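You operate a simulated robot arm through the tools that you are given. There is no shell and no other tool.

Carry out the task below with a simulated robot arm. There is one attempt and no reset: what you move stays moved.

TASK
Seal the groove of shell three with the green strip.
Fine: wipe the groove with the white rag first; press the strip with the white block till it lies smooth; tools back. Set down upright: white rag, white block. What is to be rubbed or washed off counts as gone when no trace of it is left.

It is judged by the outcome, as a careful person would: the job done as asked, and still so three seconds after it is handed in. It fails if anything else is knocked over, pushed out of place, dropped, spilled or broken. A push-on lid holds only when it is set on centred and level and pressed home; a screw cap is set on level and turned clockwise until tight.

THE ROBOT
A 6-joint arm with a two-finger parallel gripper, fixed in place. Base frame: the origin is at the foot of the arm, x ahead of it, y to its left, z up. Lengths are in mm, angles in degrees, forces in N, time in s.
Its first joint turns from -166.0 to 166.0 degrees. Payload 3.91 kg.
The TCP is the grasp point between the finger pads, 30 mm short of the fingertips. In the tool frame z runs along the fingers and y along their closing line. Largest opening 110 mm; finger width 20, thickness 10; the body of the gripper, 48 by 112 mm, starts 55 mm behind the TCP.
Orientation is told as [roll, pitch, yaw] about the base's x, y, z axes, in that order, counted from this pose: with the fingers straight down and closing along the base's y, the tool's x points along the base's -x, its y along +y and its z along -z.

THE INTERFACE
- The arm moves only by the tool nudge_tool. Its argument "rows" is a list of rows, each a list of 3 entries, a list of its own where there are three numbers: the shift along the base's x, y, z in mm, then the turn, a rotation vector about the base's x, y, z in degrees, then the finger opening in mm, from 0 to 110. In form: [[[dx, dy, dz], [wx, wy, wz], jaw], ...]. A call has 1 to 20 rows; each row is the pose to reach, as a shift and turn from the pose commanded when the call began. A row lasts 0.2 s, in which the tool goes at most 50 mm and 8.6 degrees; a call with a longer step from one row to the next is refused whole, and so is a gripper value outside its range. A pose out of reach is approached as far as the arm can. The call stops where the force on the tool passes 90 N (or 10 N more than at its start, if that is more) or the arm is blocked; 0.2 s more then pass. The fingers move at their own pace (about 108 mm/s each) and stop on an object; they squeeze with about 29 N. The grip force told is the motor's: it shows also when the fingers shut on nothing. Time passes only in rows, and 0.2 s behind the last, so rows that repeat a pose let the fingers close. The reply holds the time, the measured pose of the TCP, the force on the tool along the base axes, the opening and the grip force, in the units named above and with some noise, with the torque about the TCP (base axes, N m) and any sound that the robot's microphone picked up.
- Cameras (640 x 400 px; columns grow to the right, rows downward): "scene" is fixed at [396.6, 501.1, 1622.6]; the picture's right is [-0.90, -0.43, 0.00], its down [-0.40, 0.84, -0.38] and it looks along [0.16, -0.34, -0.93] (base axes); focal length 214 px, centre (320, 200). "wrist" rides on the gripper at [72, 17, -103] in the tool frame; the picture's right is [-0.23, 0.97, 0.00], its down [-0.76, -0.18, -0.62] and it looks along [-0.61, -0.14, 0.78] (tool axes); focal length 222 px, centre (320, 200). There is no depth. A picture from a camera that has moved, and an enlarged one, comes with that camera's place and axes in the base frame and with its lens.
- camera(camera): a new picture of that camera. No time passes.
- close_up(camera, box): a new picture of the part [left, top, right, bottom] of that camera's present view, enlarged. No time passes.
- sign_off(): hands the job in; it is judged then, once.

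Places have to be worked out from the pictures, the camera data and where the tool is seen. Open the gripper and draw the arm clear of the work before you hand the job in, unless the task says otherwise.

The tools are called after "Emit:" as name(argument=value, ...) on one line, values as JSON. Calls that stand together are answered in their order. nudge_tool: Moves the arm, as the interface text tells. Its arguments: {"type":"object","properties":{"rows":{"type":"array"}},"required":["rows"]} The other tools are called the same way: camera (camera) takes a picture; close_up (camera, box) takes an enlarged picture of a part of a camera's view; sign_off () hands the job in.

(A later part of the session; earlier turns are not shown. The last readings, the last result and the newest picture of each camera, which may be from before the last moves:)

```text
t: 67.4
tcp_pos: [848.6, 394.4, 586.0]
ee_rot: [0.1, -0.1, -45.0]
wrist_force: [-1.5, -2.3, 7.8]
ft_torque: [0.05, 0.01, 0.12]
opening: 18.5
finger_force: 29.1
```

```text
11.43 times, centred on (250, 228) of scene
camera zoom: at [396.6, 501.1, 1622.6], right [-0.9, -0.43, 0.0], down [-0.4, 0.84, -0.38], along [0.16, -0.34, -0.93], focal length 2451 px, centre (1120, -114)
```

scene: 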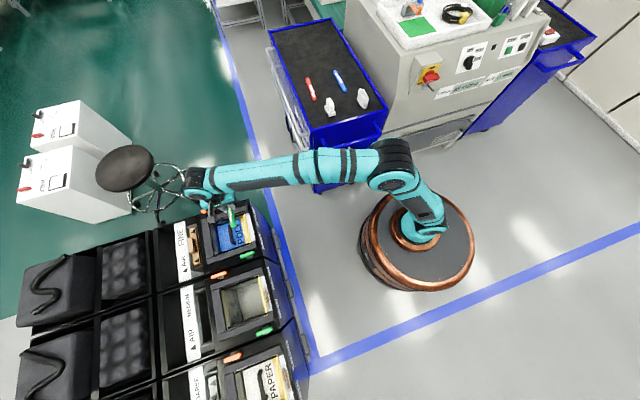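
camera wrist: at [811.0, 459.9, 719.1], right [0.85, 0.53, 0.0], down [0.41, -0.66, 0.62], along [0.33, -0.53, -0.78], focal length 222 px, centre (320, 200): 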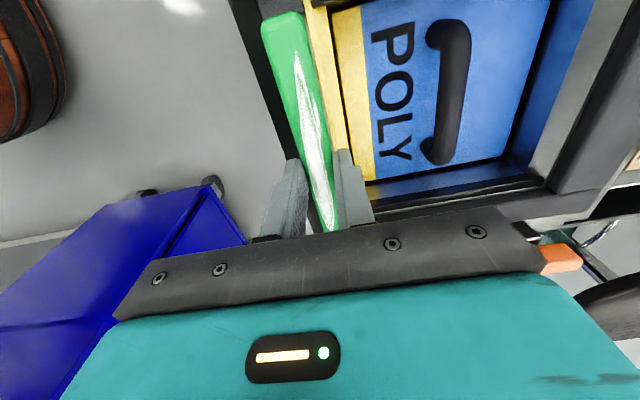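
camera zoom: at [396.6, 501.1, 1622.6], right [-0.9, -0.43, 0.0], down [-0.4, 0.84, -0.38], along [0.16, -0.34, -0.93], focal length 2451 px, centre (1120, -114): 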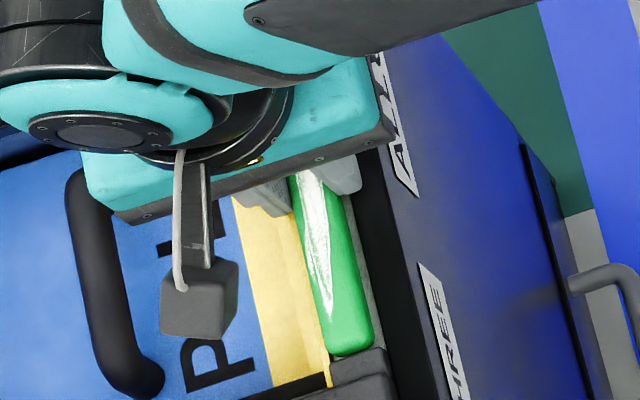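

The forces fit the fingertips resting on the rim and lip (about z 556), with the strip about 6–8 mm deep inside the roughly 12 mm groove and its bottom a few mm above the floor. I raise 1 mm to unload the fingers, then open slowly so the strip settles.

Emit:
nudge_tool(rows=[[[0, 0, 1], [0, 0, 0], 10], [[0, 0, 1], [0, 0, 0], 10], [[0, 0, 1], [0, 0, 0], 19], [[0, 0, 1], [0, 0, 0], 20], [[0, 0, 1], [0, 0, 0], 22], [[0, 0, 1], [0, 0, 0], 24], [[0, 0, 1], [0, 0, 0], 26], [[0, 0, 1], [0, 0, 0], 26]])

Emit:
close_up(camera="wrist", box=[220, 0, 400, 120])

Emit:
close_up(camera="scene", box=[235, 210, 265, 245])

```text
t: 69.2
tcp_pos: [849.9, 392.2, 585.7]
ee_rot: [-0.1, -0.1, -45.0]
wrist_force: [-0.2, 0.0, 0.1]
ft_torque: [0.01, 0.0, -0.03]
opening: 25.9
finger_force: 0.1
```

```text
3.33 times, centred on (310, 60) of wrist
camera zoom: at [811.6, 457.9, 688.0], right [0.85, 0.53, 0.0], down [0.41, -0.66, 0.62], along [0.33, -0.53, -0.78], focal length 740 px, centre (353, 667)
```

zoom: 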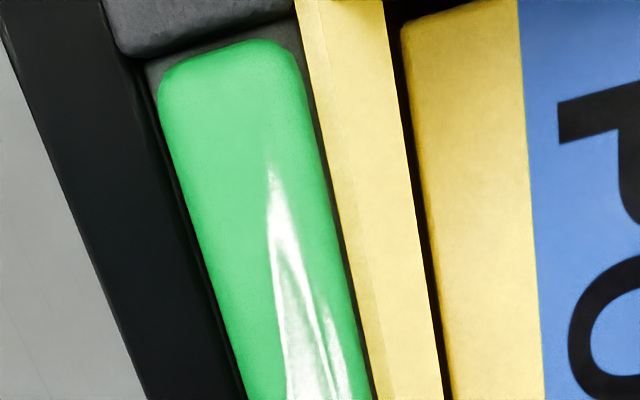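

```text
11.43 times, centred on (250, 228) of scene
camera zoom: at [396.6, 501.1, 1622.6], right [-0.9, -0.43, 0.0], down [-0.4, 0.84, -0.38], along [0.16, -0.34, -0.93], focal length 2451 px, centre (1120, -114)
```

zoom: 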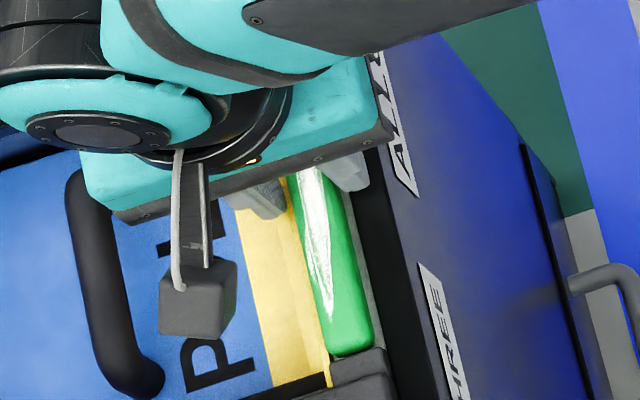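

Released. I retreat upward and view the strip from a clear position.

Emit:
nudge_tool(rows=[[[0, 0, 10], [0, 0, 0], 30], [[0, 0, 30], [0, 0, 0], 40], [[0, 0, 70], [0, 0, 0], 50], [[-20, -20, 110], [0, 0, 0], 60], [[-45, -45, 130], [0, 0, 0], 60], [[-45, -45, 130], [0, 0, 0], 60]])

Emit:
camera(camera="wrist")

Emit:
close_up(camera="wrist", box=[330, 20, 450, 170])

Emit:
close_up(camera="scene", box=[230, 200, 270, 245])

```text
t: 70.6
tcp_pos: [801.6, 348.7, 717.1]
ee_rot: [-0.1, -0.1, -45.0]
wrist_force: [-0.3, -0.6, -0.2]
ft_torque: [0.01, 0.0, 0.01]
opening: 60.0
finger_force: 0.1
```

```text
taken
camera wrist: at [763.9, 413.2, 819.7], right [0.85, 0.53, 0.0], down [0.41, -0.66, 0.62], along [0.33, -0.53, -0.78], focal length 222 px, centre (320, 200)
```

wrist: 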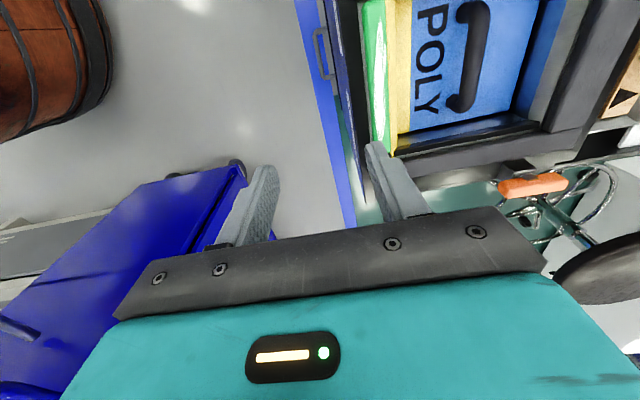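

```text
2.67 times, centred on (390, 95) of wrist
camera zoom: at [763.9, 413.2, 819.7], right [0.85, 0.53, 0.0], down [0.41, -0.66, 0.62], along [0.33, -0.53, -0.78], focal length 592 px, centre (133, 480)
```

zoom: 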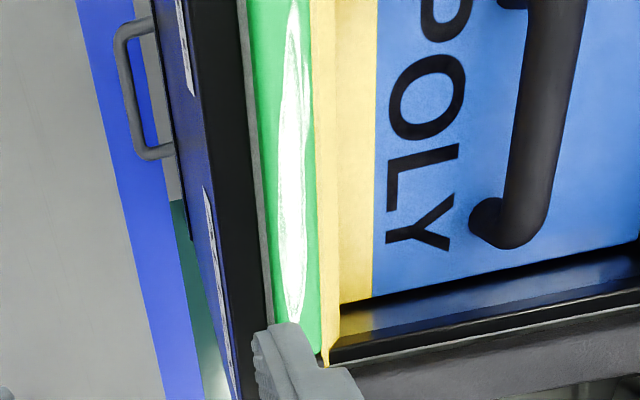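

```text
8.89 times, centred on (250, 222) of scene
camera zoom: at [396.6, 501.1, 1622.6], right [-0.9, -0.43, 0.0], down [-0.4, 0.84, -0.38], along [0.16, -0.34, -0.93], focal length 1906 px, centre (942, 0)
```

zoom: 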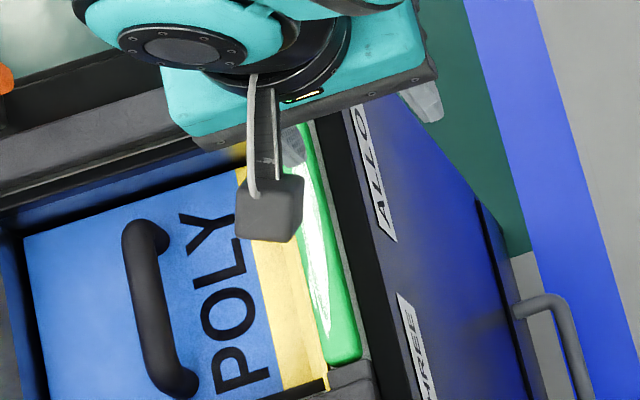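

The strip sits in the groove. Next is the block: I go up and over to the trolley to measure it.

Emit:
nudge_tool(rows=[[[-7, -34.6, 29], [0, 0, 0], 80], [[-14, -69.2, 58], [0, 0, 0], 80], [[-21, -103.9, 87], [0, 0, 0], 80], [[-28, -138.5, 116], [0, 0, 0], 80], [[-35, -173, 145], [0, 0, 0], 80], [[-42, -207.8, 174], [0, 0, 0], 80], [[-49, -242.4, 203], [0, 0, 0], 80], [[-56, -277, 232], [0, 0, 0], 80], [[-63, -311.6, 261], [0, 0, 0], 80], [[-70, -346.2, 263], [0, 0, 0], 80], [[-77, -380.9, 263], [0, 0, 0], 80], [[-84, -415.5, 263], [0, 0, 0], 80], [[-91, -450.1, 263], [0, 0, 0], 80], [[-98, -484.8, 263], [0, 0, 0], 80], [[-105, -519.4, 263], [0, 0, 0], 80], [[-112, -554, 263], [0, 0, 0], 80], [[-112, -554, 263], [0, 0, 0], 80]])

Emit:
camera(camera="wrist")

Emit:
close_up(camera="scene", box=[225, 200, 275, 250])

Emit:
close_up(camera="scene", box=[235, 205, 265, 245])

```text
t: 74.2
tcp_pos: [693.4, -207.2, 980.8]
ee_rot: [-0.1, -0.2, -45.0]
wrist_force: [0.5, 0.4, 0.0]
ft_torque: [0.03, 0.03, -0.02]
opening: 79.9
finger_force: 0.1
```

```text
taken
camera wrist: at [654.8, -142.8, 1082.9], right [0.85, 0.53, 0.0], down [0.41, -0.66, 0.62], along [0.33, -0.53, -0.78], focal length 222 px, centre (320, 200)
```

wrist: 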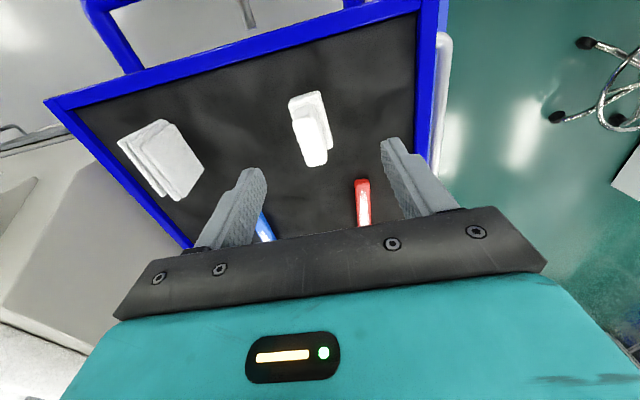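

```text
8.00 times, centred on (250, 225) of scene
camera zoom: at [396.6, 501.1, 1622.6], right [-0.9, -0.43, 0.0], down [-0.4, 0.84, -0.38], along [0.16, -0.34, -0.93], focal length 1716 px, centre (880, 0)
```

zoom: 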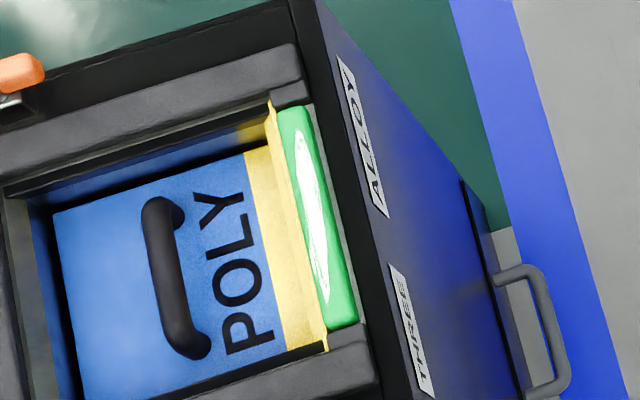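

```text
10.00 times, centred on (250, 225) of scene
camera zoom: at [396.6, 501.1, 1622.6], right [-0.9, -0.43, 0.0], down [-0.4, 0.84, -0.38], along [0.16, -0.34, -0.93], focal length 2145 px, centre (1020, -50)
```

zoom: 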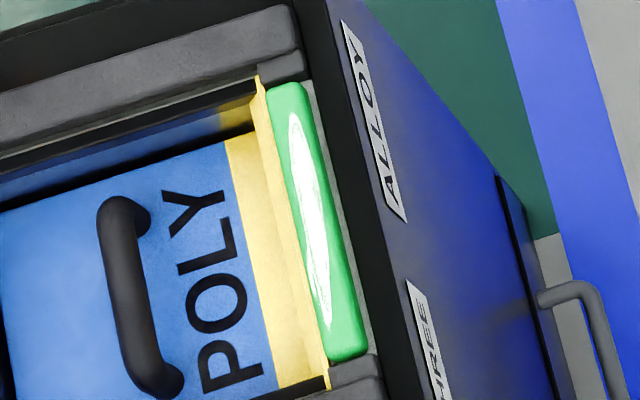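

The scene view shows the green strip lying in the groove. Now I zoom in on the block.

Emit:
close_up(camera="wrist", box=[270, 80, 350, 180])

Emit:
close_up(camera="scene", box=[314, 86, 346, 126])

```text
4.00 times, centred on (310, 130) of wrist
camera zoom: at [654.8, -142.8, 1082.9], right [0.85, 0.53, 0.0], down [0.41, -0.66, 0.62], along [0.33, -0.53, -0.78], focal length 888 px, centre (360, 480)
```

zoom: 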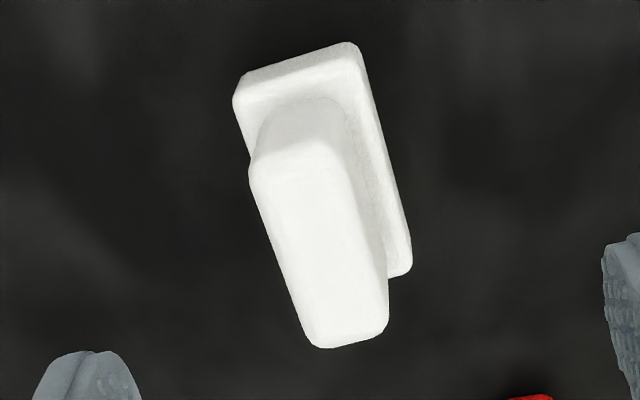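

```text
10.00 times, centred on (330, 106) of scene
camera zoom: at [396.6, 501.1, 1622.6], right [-0.9, -0.43, 0.0], down [-0.4, 0.84, -0.38], along [0.16, -0.34, -0.93], focal length 2145 px, centre (220, 1140)
```

zoom: 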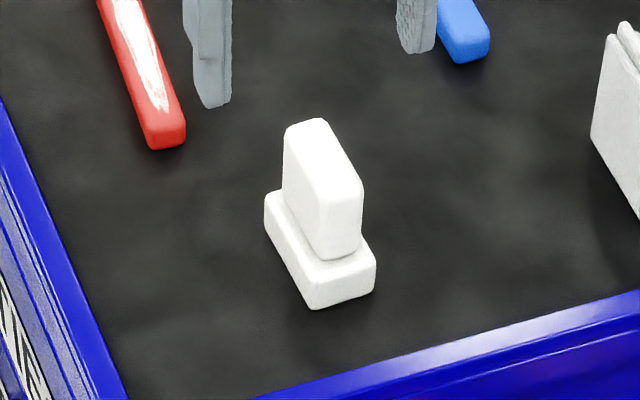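

The block's base is about 64 × 32 mm and its handle about 50 × 21 mm, topping out near z 873 and centred near (697.6, -228.7). I align over the handle and check closer.

Emit:
nudge_tool(rows=[[[3.8, -23.1, -10], [0, 0, 0], 70], [[3.8, -23.1, -30], [0, 0, 0], 60], [[3.8, -23.1, -50], [0, 0, 0], 56], [[3.8, -23.1, -50], [0, 0, 0], 56]])

Emit:
close_up(camera="wrist", box=[240, 60, 400, 200])

Emit:
close_up(camera="scene", box=[300, 66, 360, 126])

```text
t: 75.2
tcp_pos: [698.5, -230.0, 928.2]
ee_rot: [-0.2, -0.1, -45.0]
wrist_force: [0.4, -0.5, -0.1]
ft_torque: [0.02, -0.01, -0.02]
opening: 55.7
finger_force: 0.1
```

```text
2.86 times, centred on (320, 130) of wrist
camera zoom: at [659.0, -165.3, 1031.6], right [0.85, 0.53, 0.0], down [0.41, -0.66, 0.62], along [0.33, -0.53, -0.78], focal length 635 px, centre (320, 400)
```

zoom: 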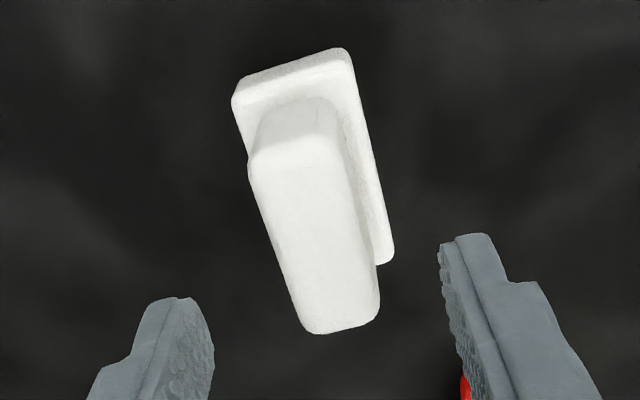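

```text
6.67 times, centred on (330, 96) of scene
camera zoom: at [396.6, 501.1, 1622.6], right [-0.9, -0.43, 0.0], down [-0.4, 0.84, -0.38], along [0.16, -0.34, -0.93], focal length 1430 px, centre (253, 893)
```

zoom: 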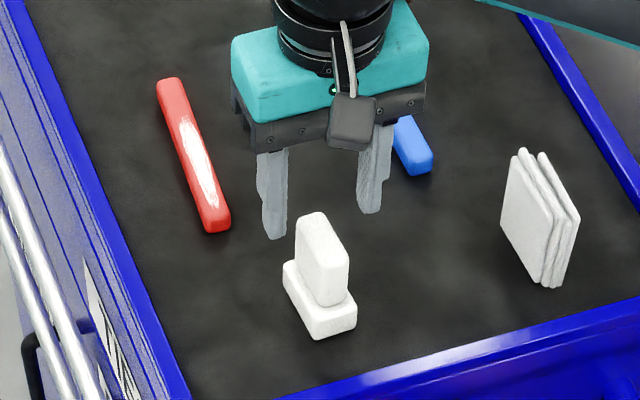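

Aligned. I descend to TCP z≈876 (tips just above the base) and grip the handle.

Emit:
nudge_tool(rows=[[[0, 0, -20], [0, 0, 0], 56], [[0, 0, -40], [0, 0, 0], 56], [[0, 0, -52], [0, 0, 0], 50], [[0, 0, -52], [0, 0, 0], 35], [[0, 0, -52], [0, 0, 0], 20], [[0, 0, -52], [0, 0, 0], 10], [[0, 0, -52], [0, 0, 0], 10], [[0, 0, -52], [0, 0, 0], 10]])

Emit:
close_up(camera="scene", box=[300, 66, 360, 126])

Emit:
close_up(camera="wrist", box=[240, 60, 400, 240])

```text
t: 77.0
tcp_pos: [696.1, -227.1, 876.5]
ee_rot: [-0.1, -0.1, -45.0]
wrist_force: [-0.2, 0.5, 1.6]
ft_torque: [0.05, 0.0, 0.07]
opening: 33.3
finger_force: 29.1
```

```text
6.67 times, centred on (330, 96) of scene
camera zoom: at [396.6, 501.1, 1622.6], right [-0.9, -0.43, 0.0], down [-0.4, 0.84, -0.38], along [0.16, -0.34, -0.93], focal length 1430 px, centre (253, 893)
```

zoom: 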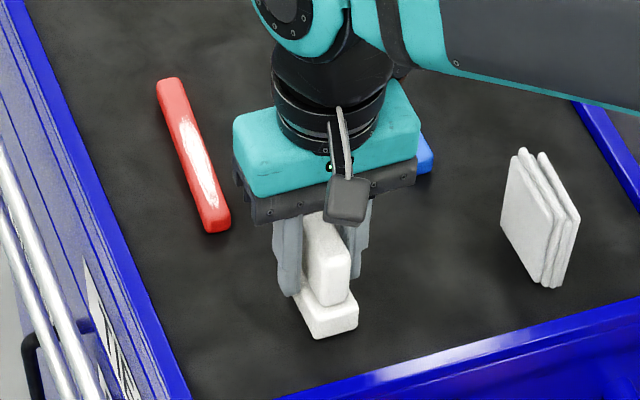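

```text
2.22 times, centred on (320, 150) of wrist
camera zoom: at [658.1, -164.4, 979.0], right [0.85, 0.53, 0.0], down [0.41, -0.66, 0.62], along [0.33, -0.53, -0.78], focal length 494 px, centre (320, 311)
```

zoom: 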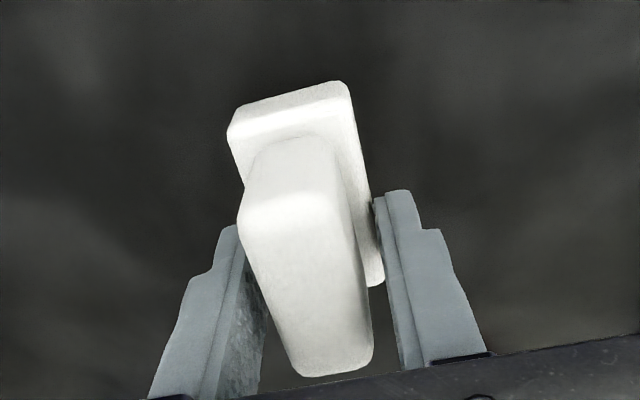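

Opening 33.3 mm means the fingers caught the base's upper edge rather than the handle, so the base is taller than I thought. I open, raise 12 mm and re-grip on the handle.

Emit:
nudge_tool(rows=[[[0, 0, 0], [0, 0, 0], 36], [[0, 0, 0], [0, 0, 0], 42], [[0, 0, 0], [0, 0, 0], 46], [[0, 0, 6], [0, 0, 0], 46], [[0, 0, 12], [0, 0, 0], 46], [[0, 0, 12], [0, 0, 0], 46]])

Emit:
close_up(camera="wrist", box=[240, 60, 400, 240])

Emit:
close_up(camera="scene", box=[310, 80, 350, 125])

```text
t: 78.4
tcp_pos: [695.9, -229.9, 887.6]
ee_rot: [-0.1, -0.1, -45.0]
wrist_force: [0.1, 0.5, -0.5]
ft_torque: [0.04, 0.04, -0.01]
opening: 46.1
finger_force: 0.0
```

```text
2.22 times, centred on (320, 150) of wrist
camera zoom: at [658.2, -165.1, 990.8], right [0.85, 0.53, 0.0], down [0.41, -0.66, 0.62], along [0.33, -0.53, -0.78], focal length 494 px, centre (320, 311)
```

zoom: 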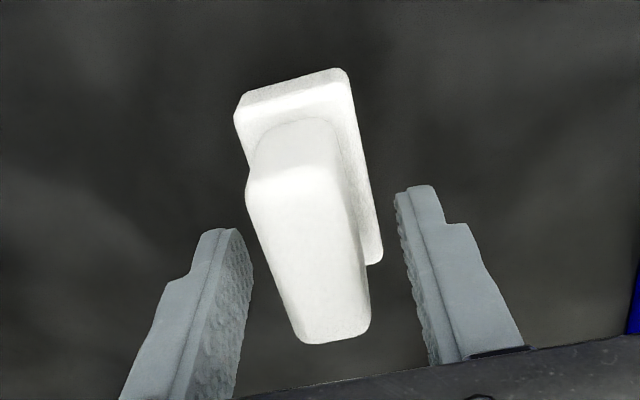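

```text
8.89 times, centred on (330, 102) of scene
camera zoom: at [396.6, 501.1, 1622.6], right [-0.9, -0.43, 0.0], down [-0.4, 0.84, -0.38], along [0.16, -0.34, -0.93], focal length 1906 px, centre (231, 1067)
```

zoom: 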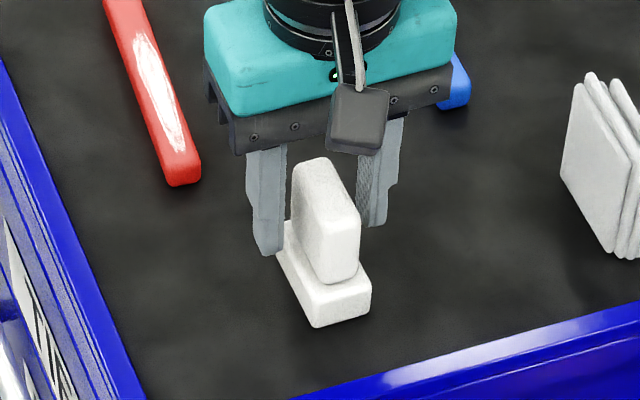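

Emit:
nudge_tool(rows=[[[0, 0, 0], [0, 0, 0], 35], [[0, 0, 0], [0, 0, 0], 25], [[0, 0, 0], [0, 0, 0], 15], [[0, 0, 0], [0, 0, 0], 10], [[0, 0, 0], [0, 0, 0], 10], [[0, 0, 0], [0, 0, 0], 10]])

Emit:
close_up(camera="wrist", box=[240, 60, 400, 240])

Emit:
close_up(camera="scene", box=[310, 80, 350, 125])

```text
t: 79.8
tcp_pos: [696.4, -229.4, 888.4]
ee_rot: [-0.1, -0.1, -44.9]
wrist_force: [-0.2, -0.1, 2.3]
ft_torque: [0.04, -0.1, 0.01]
opening: 21.5
finger_force: 29.1
```

```text
2.22 times, centred on (320, 150) of wrist
camera zoom: at [658.2, -165.1, 990.9], right [0.85, 0.53, 0.0], down [0.41, -0.66, 0.62], along [0.33, -0.53, -0.78], focal length 494 px, centre (320, 311)
```

zoom: 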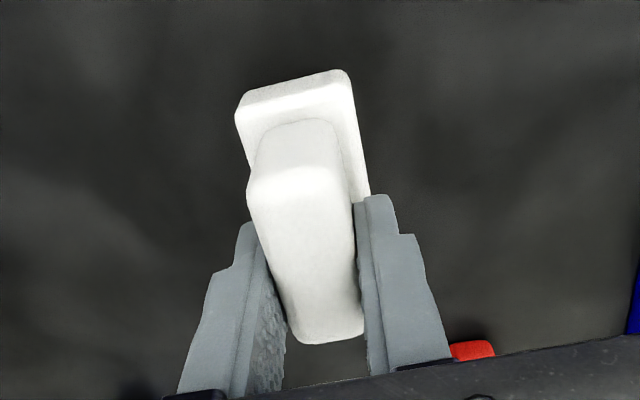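

```text
8.89 times, centred on (330, 102) of scene
camera zoom: at [396.6, 501.1, 1622.6], right [-0.9, -0.43, 0.0], down [-0.4, 0.84, -0.38], along [0.16, -0.34, -0.93], focal length 1906 px, centre (231, 1067)
```

zoom: 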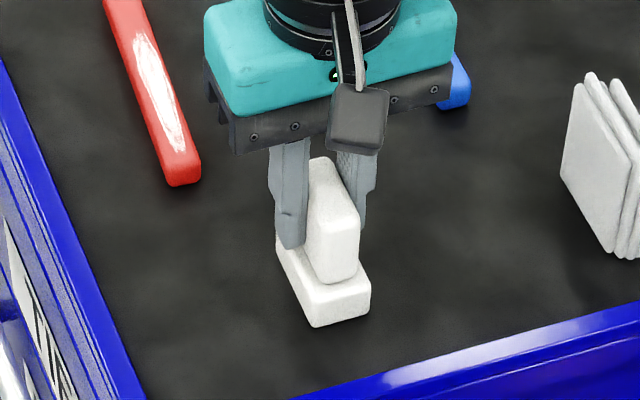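

The handle is gripped (21.5 mm), with the block's home TCP at (696.4, -229.4, 888.4). I lift it and carry it over the groove.

Emit:
nudge_tool(rows=[[[0, 0, 30], [0, 0, 0], 10], [[0, 0, 70], [0, 0, 0], 10], [[0, 0, 110], [0, 0, 0], 10], [[11, 44, 110], [0, 0, 0], 10], [[22, 88, 110], [0, 0, 0], 10], [[33, 132, 110], [0, 0, 0], 10], [[45, 177, 110], [0, 0, 0], 10], [[56, 221, 110], [0, 0, 0], 10], [[67, 265, 110], [0, 0, 0], 10], [[78, 309, 110], [0, 0, 0], 10], [[90, 353, 100], [0, 0, 0], 10], [[101, 398, 90], [0, 0, 0], 10], [[112, 442, 75], [0, 0, 0], 10], [[123, 486, 60], [0, 0, 0], 10], [[134, 530, 45], [0, 0, 0], 10], [[146, 575, 30], [0, 0, 0], 10], [[157, 618.5, 15], [0, 0, 0], 10], [[157, 618.5, -25], [0, 0, 0], 10], [[157, 618.5, -70], [0, 0, 0], 10], [[157, 618.5, -115], [0, 0, 0], 10]])

Emit:
nudge_tool(rows=[[[0, 0, -45], [0, 0, 0], 10], [[0, 0, -90], [0, 0, 0], 10], [[0, 0, -115], [0, 0, 0], 10], [[0, 0, -115], [0, 0, 0], 10]])

Emit:
camera(camera="wrist")

Emit:
close_up(camera="wrist", box=[240, 0, 400, 150])

Emit:
close_up(camera="scene", box=[230, 200, 270, 250])

```text
t: 84.0
tcp_pos: [852.9, 388.3, 774.3]
ee_rot: [0.0, -0.1, -45.1]
wrist_force: [-0.4, -1.2, -0.7]
ft_torque: [-0.02, -0.04, -0.02]
opening: 21.4
finger_force: 29.1
```

```text
t: 85.0
tcp_pos: [851.6, 388.2, 655.8]
ee_rot: [0.0, -0.1, -44.9]
wrist_force: [0.8, 0.2, -1.4]
ft_torque: [-0.01, -0.02, 0.02]
opening: 21.7
finger_force: 29.4
```

```text
taken
camera wrist: at [814.2, 453.1, 759.6], right [0.85, 0.53, 0.0], down [0.41, -0.66, 0.62], along [0.33, -0.53, -0.78], focal length 222 px, centre (320, 200)
```

wrist: 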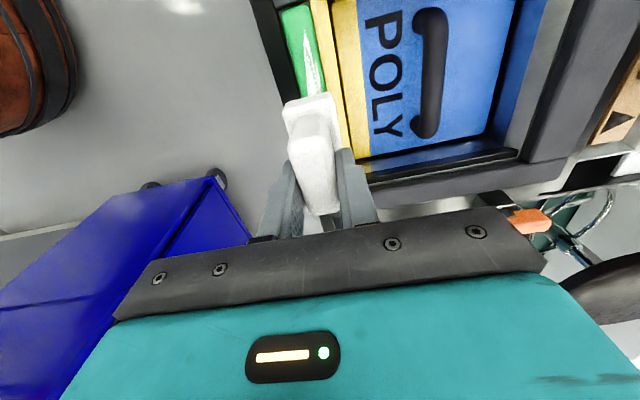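

```text
2.67 times, centred on (320, 75) of wrist
camera zoom: at [814.2, 453.1, 759.6], right [0.85, 0.53, 0.0], down [0.41, -0.66, 0.62], along [0.33, -0.53, -0.78], focal length 592 px, centre (320, 533)
```

zoom: 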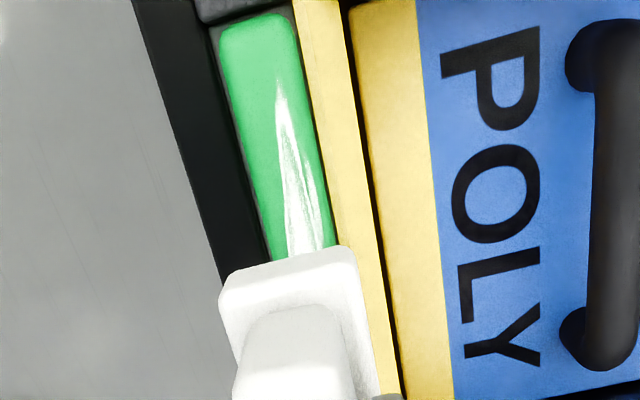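

```text
8.00 times, centred on (250, 225) of scene
camera zoom: at [396.6, 501.1, 1622.6], right [-0.9, -0.43, 0.0], down [-0.4, 0.84, -0.38], along [0.16, -0.34, -0.93], focal length 1716 px, centre (880, 0)
```

zoom: 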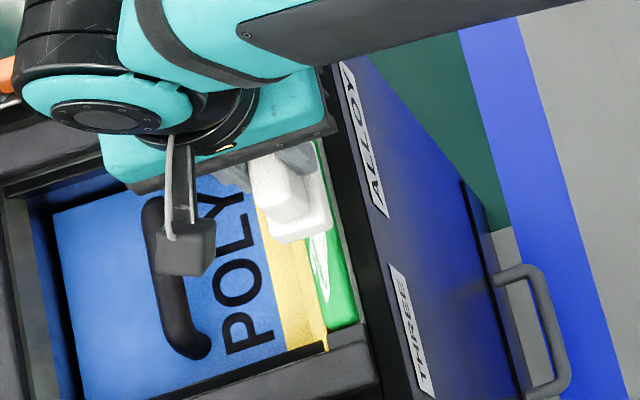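

The block is centred over the strip. I descend to near the expected contact and then step down to find it.

Emit:
nudge_tool(rows=[[[0, 0, -10], [0, 0, 0], 10], [[0, 0, -20], [0, 0, 0], 10], [[0, 0, -28], [0, 0, 0], 10], [[0, 0, -31], [0, 0, 0], 10], [[0, 0, -31], [0, 0, 0], 10]])

Emit:
nudge_tool(rows=[[[0, 0, -1], [0, 0, 0], 10], [[0, 0, -2], [0, 0, 0], 10], [[0, 0, -2], [0, 0, 0], 10]])

```text
t: 86.2
tcp_pos: [852.1, 389.8, 627.0]
ee_rot: [0.0, -0.1, -44.9]
wrist_force: [-0.3, -0.6, -1.1]
ft_torque: [-0.01, -0.01, -0.01]
opening: 21.4
finger_force: 28.7
```

```text
t: 87.0
tcp_pos: [855.2, 390.8, 623.8]
ee_rot: [-0.1, -0.1, -45.0]
wrist_force: [-0.8, 0.9, -1.1]
ft_torque: [-0.01, -0.02, 0.02]
opening: 21.8
finger_force: 28.6
```

Emit:
nudge_tool(rows=[[[0, 0, -1], [0, 0, 0], 10], [[0, 0, -1.5], [0, 0, 0], 10], [[0, 0, -1.5], [0, 0, 0], 10]])

Emit:
close_up(camera="wrist", box=[240, 0, 400, 150])

Emit:
close_up(camera="scene", box=[235, 210, 265, 245])

```text
t: 87.8
tcp_pos: [854.0, 389.7, 625.5]
ee_rot: [0.0, -0.1, -45.0]
wrist_force: [-0.4, 1.9, 8.1]
ft_torque: [0.23, 0.03, 0.01]
opening: 21.8
finger_force: 28.6
```

```text
2.67 times, centred on (320, 75) of wrist
camera zoom: at [815.2, 453.8, 727.5], right [0.85, 0.53, 0.0], down [0.41, -0.66, 0.62], along [0.33, -0.53, -0.78], focal length 592 px, centre (320, 533)
```

zoom: 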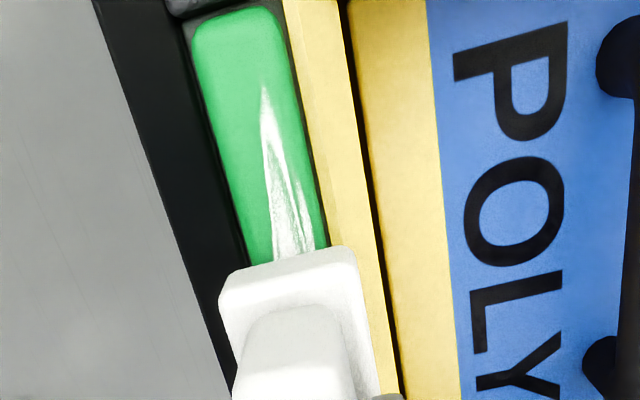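

```text
11.43 times, centred on (250, 228) of scene
camera zoom: at [396.6, 501.1, 1622.6], right [-0.9, -0.43, 0.0], down [-0.4, 0.84, -0.38], along [0.16, -0.34, -0.93], focal length 2451 px, centre (1120, -114)
```

zoom: 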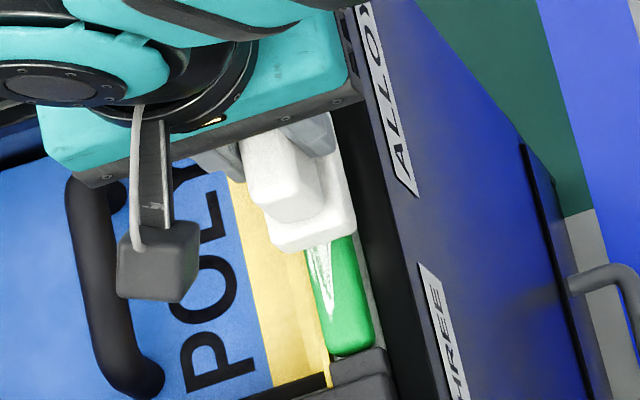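

Contact is at TCP z≈624.5 with 8 N: the block rests on the strip, flush with the lip. I press slightly harder and slide along the strip toward the green end, watching forces.

Emit:
nudge_tool(rows=[[[0, 0, -0.5], [0, 0, 0], 10], [[-4.3, 4.3, -0.7], [0, 0, 0], 10], [[-8.6, 8.6, -0.7], [0, 0, 0], 10], [[-12.9, 12.9, -0.7], [0, 0, 0], 10], [[-17.2, 17.2, -0.7], [0, 0, 0], 10], [[-21.5, 21.5, -0.7], [0, 0, 0], 10], [[-25.8, 25.8, -0.7], [0, 0, 0], 10], [[-30, 30, -0.7], [0, 0, 0], 10], [[-30, 30, -0.7], [0, 0, 0], 10]])

Emit:
close_up(camera="wrist", box=[220, 0, 420, 150])

Emit:
close_up(camera="scene", box=[235, 210, 265, 245])

```text
t: 89.8
tcp_pos: [823.3, 419.4, 624.6]
ee_rot: [0.0, -0.1, -45.0]
wrist_force: [8.4, -9.6, 23.1]
ft_torque: [-0.38, -0.32, 0.02]
opening: 21.6
finger_force: 28.6
```

```text
2.67 times, centred on (320, 75) of wrist
camera zoom: at [784.9, 483.6, 727.1], right [0.85, 0.53, 0.0], down [0.41, -0.66, 0.62], along [0.33, -0.53, -0.78], focal length 592 px, centre (320, 533)
```

zoom: 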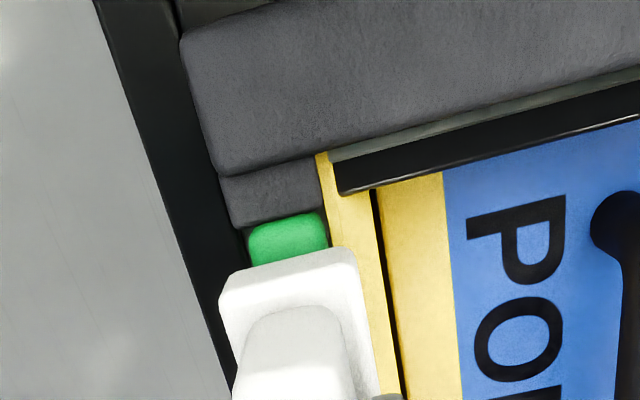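

```text
11.43 times, centred on (250, 228) of scene
camera zoom: at [396.6, 501.1, 1622.6], right [-0.9, -0.43, 0.0], down [-0.4, 0.84, -0.38], along [0.16, -0.34, -0.93], focal length 2451 px, centre (1120, -114)
```

zoom: 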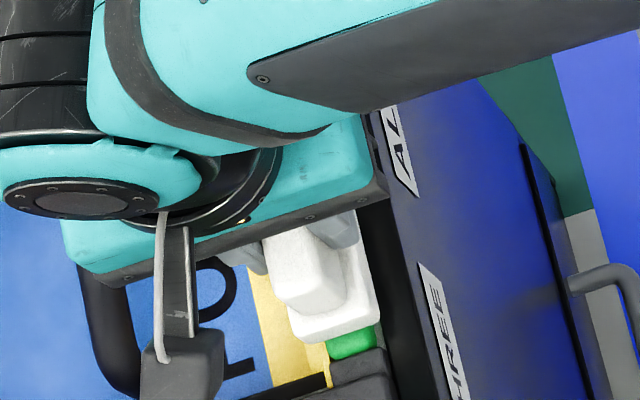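

The strip under the block's path looks plain green already. I go a few mm further toward the green end and then slide the full way to the other end.

Emit:
nudge_tool(rows=[[[-2.5, 2.5, 0], [0, 0, 0], 10], [[-5, 5, 0], [0, 0, 0], 10], [[-0.5, 0.5, 0], [0, 0, 0], 10], [[4, -4, 0], [0, 0, 0], 10], [[8.5, -8.5, 0], [0, 0, 0], 10], [[13, -13, 0], [0, 0, 0], 10], [[17.5, -17.5, 0], [0, 0, 0], 10], [[22, -22, 0], [0, 0, 0], 10], [[26.5, -26.5, 0], [0, 0, 0], 10], [[31, -31, 0], [0, 0, 0], 10], [[35.5, -35.5, 0], [0, 0, 0], 10], [[40, -40, 0], [0, 0, 0], 10], [[44.5, -44.5, 0], [0, 0, 0], 10], [[49, -49, 0], [0, 0, 0], 10], [[53.5, -53.5, 0], [0, 0, 0], 10], [[58, -58, 0], [0, 0, 0], 10], [[62, -62, 0], [0, 0, 0], 10], [[62, -62, 0], [0, 0, 0], 10]])

Emit:
close_up(camera="wrist", box=[220, 0, 420, 150])

Emit:
close_up(camera="scene", box=[235, 205, 265, 245])

```text
t: 93.6
tcp_pos: [885.9, 357.7, 624.8]
ee_rot: [0.0, -0.1, -45.0]
wrist_force: [-6.6, 8.2, 19.1]
ft_torque: [0.36, 0.25, 0.01]
opening: 21.6
finger_force: 28.9
```

```text
2.67 times, centred on (320, 75) of wrist
camera zoom: at [846.8, 421.9, 726.7], right [0.85, 0.53, 0.0], down [0.41, -0.66, 0.62], along [0.33, -0.53, -0.78], focal length 592 px, centre (320, 533)
```

zoom: 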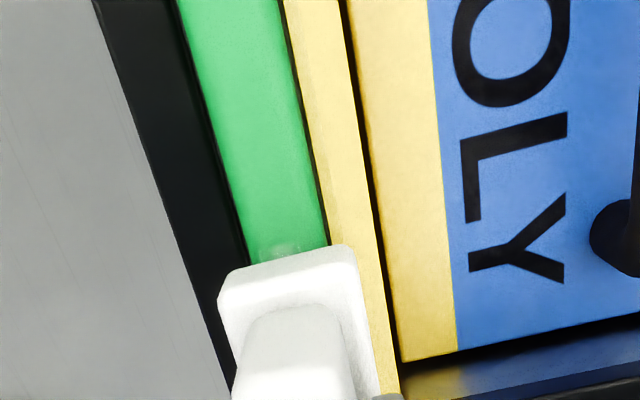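

```text
10.00 times, centred on (250, 225) of scene
camera zoom: at [396.6, 501.1, 1622.6], right [-0.9, -0.43, 0.0], down [-0.4, 0.84, -0.38], along [0.16, -0.34, -0.93], focal length 2145 px, centre (1020, -50)
```

zoom: 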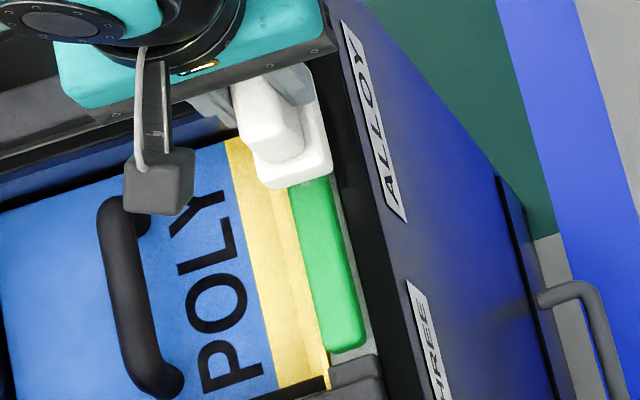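

The wrinkles vanish where the block passes. I go slightly further toward the orange end and repeat full strokes over the strip.

Emit:
nudge_tool(rows=[[[1.5, -1.5, 0], [0, 0, 0], 10], [[-3, 3, 0], [0, 0, 0], 10], [[-7.5, 7.5, 0], [0, 0, 0], 10], [[-12, 12, 0], [0, 0, 0], 10], [[-16.5, 16.5, 0], [0, 0, 0], 10], [[-21, 21, 0], [0, 0, 0], 10], [[-25.5, 25.5, 0], [0, 0, 0], 10], [[-21, 21, 0], [0, 0, 0], 10], [[-16.5, 16.5, 0], [0, 0, 0], 10], [[-12, 12, 0], [0, 0, 0], 10], [[-7.5, 7.5, 0], [0, 0, 0], 10], [[-3, 3, 0], [0, 0, 0], 10], [[1.5, -1.5, 0], [0, 0, 0], 10], [[1.5, -1.5, 0], [0, 0, 0], 10]])

Emit:
nudge_tool(rows=[[[-4.5, 4.5, 0], [0, 0, 0], 10], [[-9, 9, 0], [0, 0, 0], 10], [[-13.5, 13.5, 0], [0, 0, 0], 10], [[-18, 18, 0], [0, 0, 0], 10], [[-22.5, 22.5, 0], [0, 0, 0], 10], [[-27, 27, 0], [0, 0, 0], 10], [[-31.5, 31.5, 0], [0, 0, 0], 10], [[-36, 36, 0], [0, 0, 0], 10], [[-40.5, 40.5, 0], [0, 0, 0], 10], [[-45, 45, 0], [0, 0, 0], 10], [[-49.5, 49.5, 0], [0, 0, 0], 10], [[-54, 54, 0], [0, 0, 0], 10], [[-58.5, 58.5, 0], [0, 0, 0], 10], [[-63, 63, 0], [0, 0, 0], 10], [[-67.5, 67.5, 0], [0, 0, 0], 10], [[-67.5, 67.5, 0], [0, 0, 0], 10]])

Emit:
close_up(camera="scene", box=[230, 200, 270, 245])

Emit:
close_up(camera="wrist", box=[220, 0, 420, 150])

```text
t: 96.6
tcp_pos: [886.7, 355.9, 623.7]
ee_rot: [0.1, -0.1, -45.1]
wrist_force: [-7.1, 8.0, 19.7]
ft_torque: [0.43, 0.37, -0.01]
opening: 21.6
finger_force: 29.1
```

```text
t: 100.0
tcp_pos: [819.0, 423.7, 623.1]
ee_rot: [-0.1, -0.1, -44.9]
wrist_force: [3.2, -5.8, 12.9]
ft_torque: [-0.21, -0.14, -0.01]
opening: 21.5
finger_force: 29.3
```

```text
8.89 times, centred on (250, 222) of scene
camera zoom: at [396.6, 501.1, 1622.6], right [-0.9, -0.43, 0.0], down [-0.4, 0.84, -0.38], along [0.16, -0.34, -0.93], focal length 1906 px, centre (942, 0)
```

zoom: 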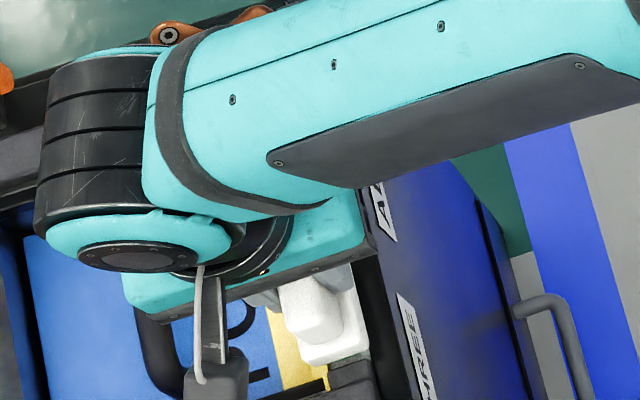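

```text
2.67 times, centred on (320, 75) of wrist
camera zoom: at [780.7, 487.8, 726.3], right [0.85, 0.53, 0.0], down [0.41, -0.66, 0.62], along [0.33, -0.53, -0.78], focal length 592 px, centre (320, 533)
```

zoom: 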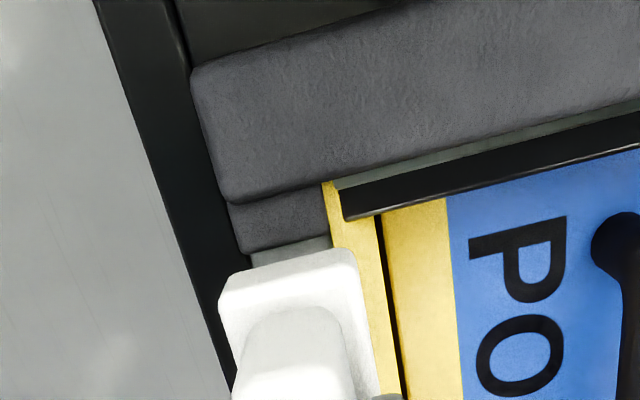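

The strip's green end is now hidden under the block, so it may have shifted a little lengthwise. I lift the block and inspect.

Emit:
nudge_tool(rows=[[[0, 0, 5], [0, 0, 0], 10], [[0, 0, 20], [0, 0, 0], 10], [[-10, -10, 50], [0, 0, 0], 10], [[-30, -30, 80], [0, 0, 0], 10], [[-50, -50, 100], [0, 0, 0], 10], [[-55, -55, 105], [0, 0, 0], 10], [[-55, -55, 105], [0, 0, 0], 10]])

Emit:
camera(camera="wrist")

Emit:
close_up(camera="scene", box=[235, 205, 265, 245])

Emit:
close_up(camera="wrist", box=[330, 0, 450, 170])

```text
t: 101.6
tcp_pos: [764.4, 367.8, 729.3]
ee_rot: [-0.1, -0.1, -45.0]
wrist_force: [-0.4, 0.4, -1.8]
ft_torque: [0.0, -0.01, 0.01]
opening: 21.6
finger_force: 28.8
```

```text
taken
camera wrist: at [726.2, 432.2, 831.4], right [0.85, 0.53, 0.0], down [0.41, -0.66, 0.62], along [0.33, -0.53, -0.78], focal length 222 px, centre (320, 200)
```

wrist: 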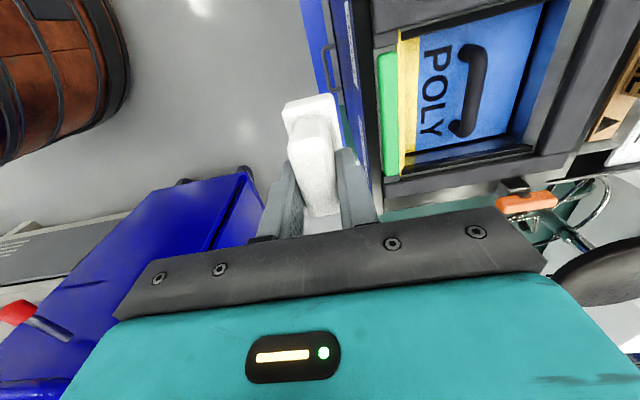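

```text
10.00 times, centred on (250, 225) of scene
camera zoom: at [396.6, 501.1, 1622.6], right [-0.9, -0.43, 0.0], down [-0.4, 0.84, -0.38], along [0.16, -0.34, -0.93], focal length 2145 px, centre (1020, -50)
```

zoom: 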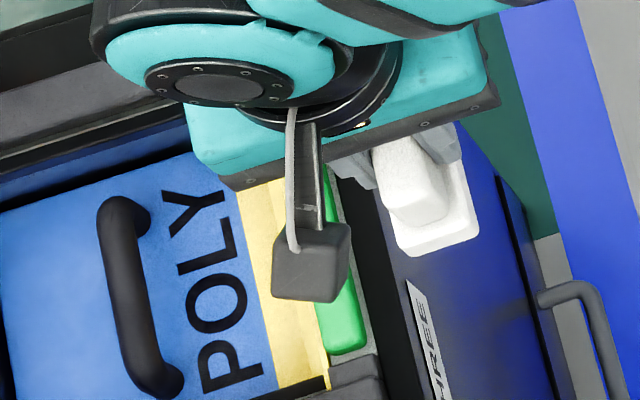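

```text
2.35 times, centred on (390, 85) of wrist
camera zoom: at [726.2, 432.2, 831.4], right [0.85, 0.53, 0.0], down [0.41, -0.66, 0.62], along [0.33, -0.53, -0.78], focal length 523 px, centre (155, 471)
```

zoom: 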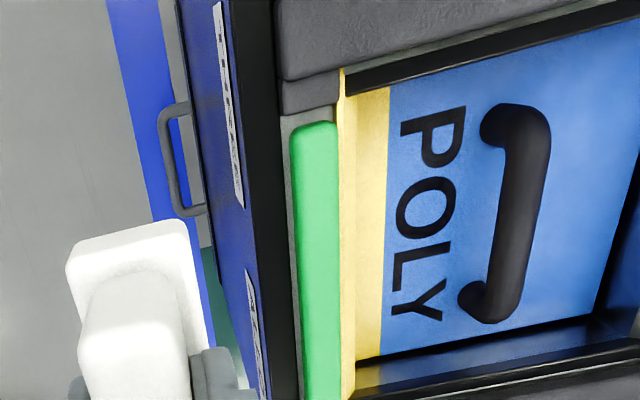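

Emit:
close_up(camera="wrist", box=[360, 20, 420, 80])

Emit:
close_up(camera="wrist", box=[365, 70, 425, 130])

Emit:
close_up(camera="wrist", box=[365, 130, 425, 190])

```text
6.67 times, centred on (390, 50) of wrist
camera zoom: at [726.2, 432.2, 831.4], right [0.85, 0.53, 0.0], down [0.41, -0.66, 0.62], along [0.33, -0.53, -0.78], focal length 1481 px, centre (-147, 1200)
```

zoom: 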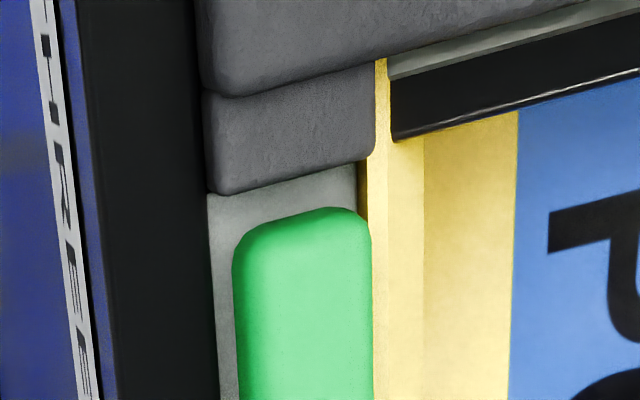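

```text
6.67 times, centred on (395, 100) of wrist
camera zoom: at [726.2, 432.2, 831.4], right [0.85, 0.53, 0.0], down [0.41, -0.66, 0.62], along [0.33, -0.53, -0.78], focal length 1481 px, centre (-180, 867)
```

zoom: 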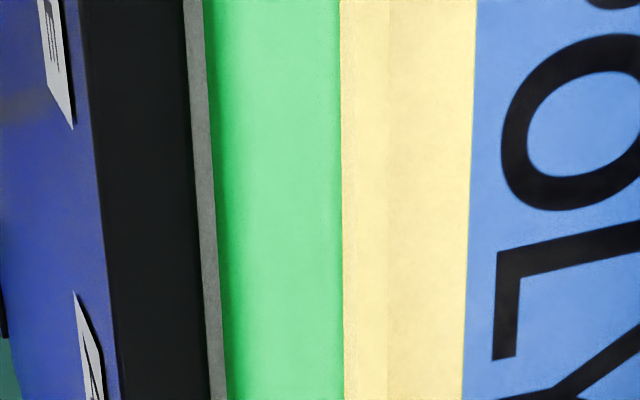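

```text
6.67 times, centred on (395, 160) of wrist
camera zoom: at [726.2, 432.2, 831.4], right [0.85, 0.53, 0.0], down [0.41, -0.66, 0.62], along [0.33, -0.53, -0.78], focal length 1481 px, centre (-180, 467)
```

zoom: 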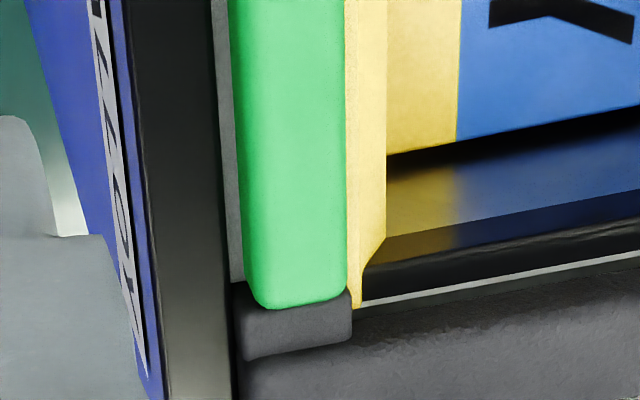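

The strip shows plain green along its length. I zoom in further to be sure no wrinkle trace remains before returning the block.

Emit:
close_up(camera="wrist", box=[372, 48, 404, 78])

Emit:
close_up(camera="wrist", box=[374, 76, 406, 106])

Emit:
close_up(camera="wrist", box=[376, 104, 408, 134])

Emit:
close_up(camera="wrist", box=[376, 132, 412, 180])

```text
13.33 times, centred on (388, 63) of wrist
camera zoom: at [726.2, 432.2, 831.4], right [0.85, 0.53, 0.0], down [0.41, -0.66, 0.62], along [0.33, -0.53, -0.78], focal length 2962 px, centre (-587, 2027)
```

zoom: 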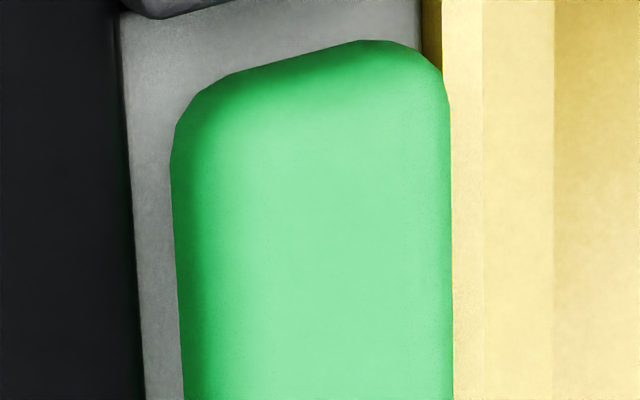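

```text
13.33 times, centred on (390, 91) of wrist
camera zoom: at [726.2, 432.2, 831.4], right [0.85, 0.53, 0.0], down [0.41, -0.66, 0.62], along [0.33, -0.53, -0.78], focal length 2962 px, centre (-613, 1653)
```

zoom: 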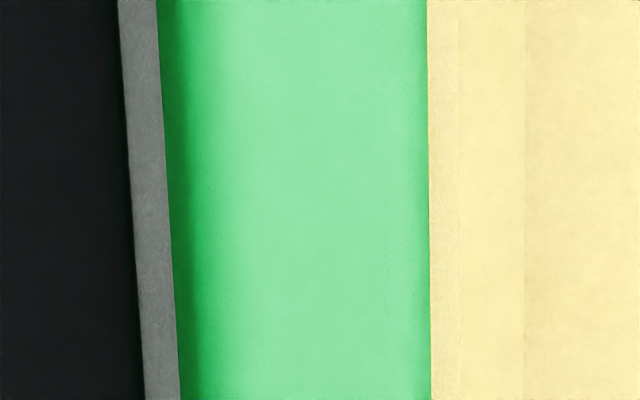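

```text
13.33 times, centred on (392, 119) of wrist
camera zoom: at [726.2, 432.2, 831.4], right [0.85, 0.53, 0.0], down [0.41, -0.66, 0.62], along [0.33, -0.53, -0.78], focal length 2962 px, centre (-640, 1280)
```

zoom: 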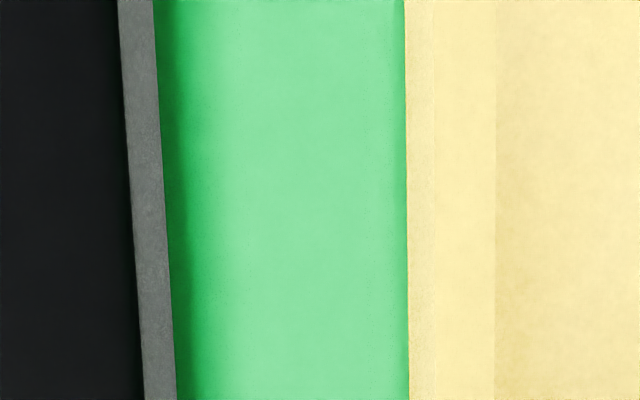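

```text
8.33 times, centred on (394, 156) of wrist
camera zoom: at [726.2, 432.2, 831.4], right [0.85, 0.53, 0.0], down [0.41, -0.66, 0.62], along [0.33, -0.53, -0.78], focal length 1851 px, centre (-297, 567)
```

zoom: 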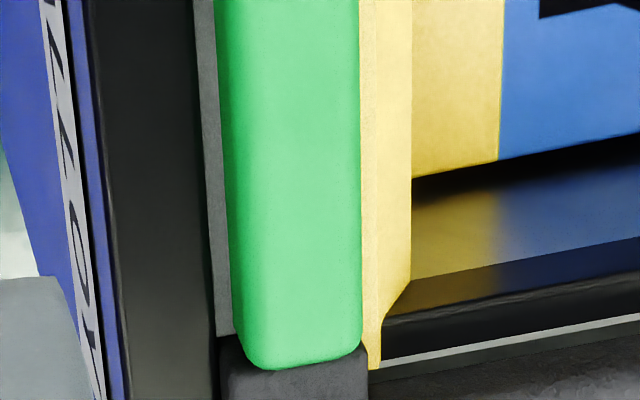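

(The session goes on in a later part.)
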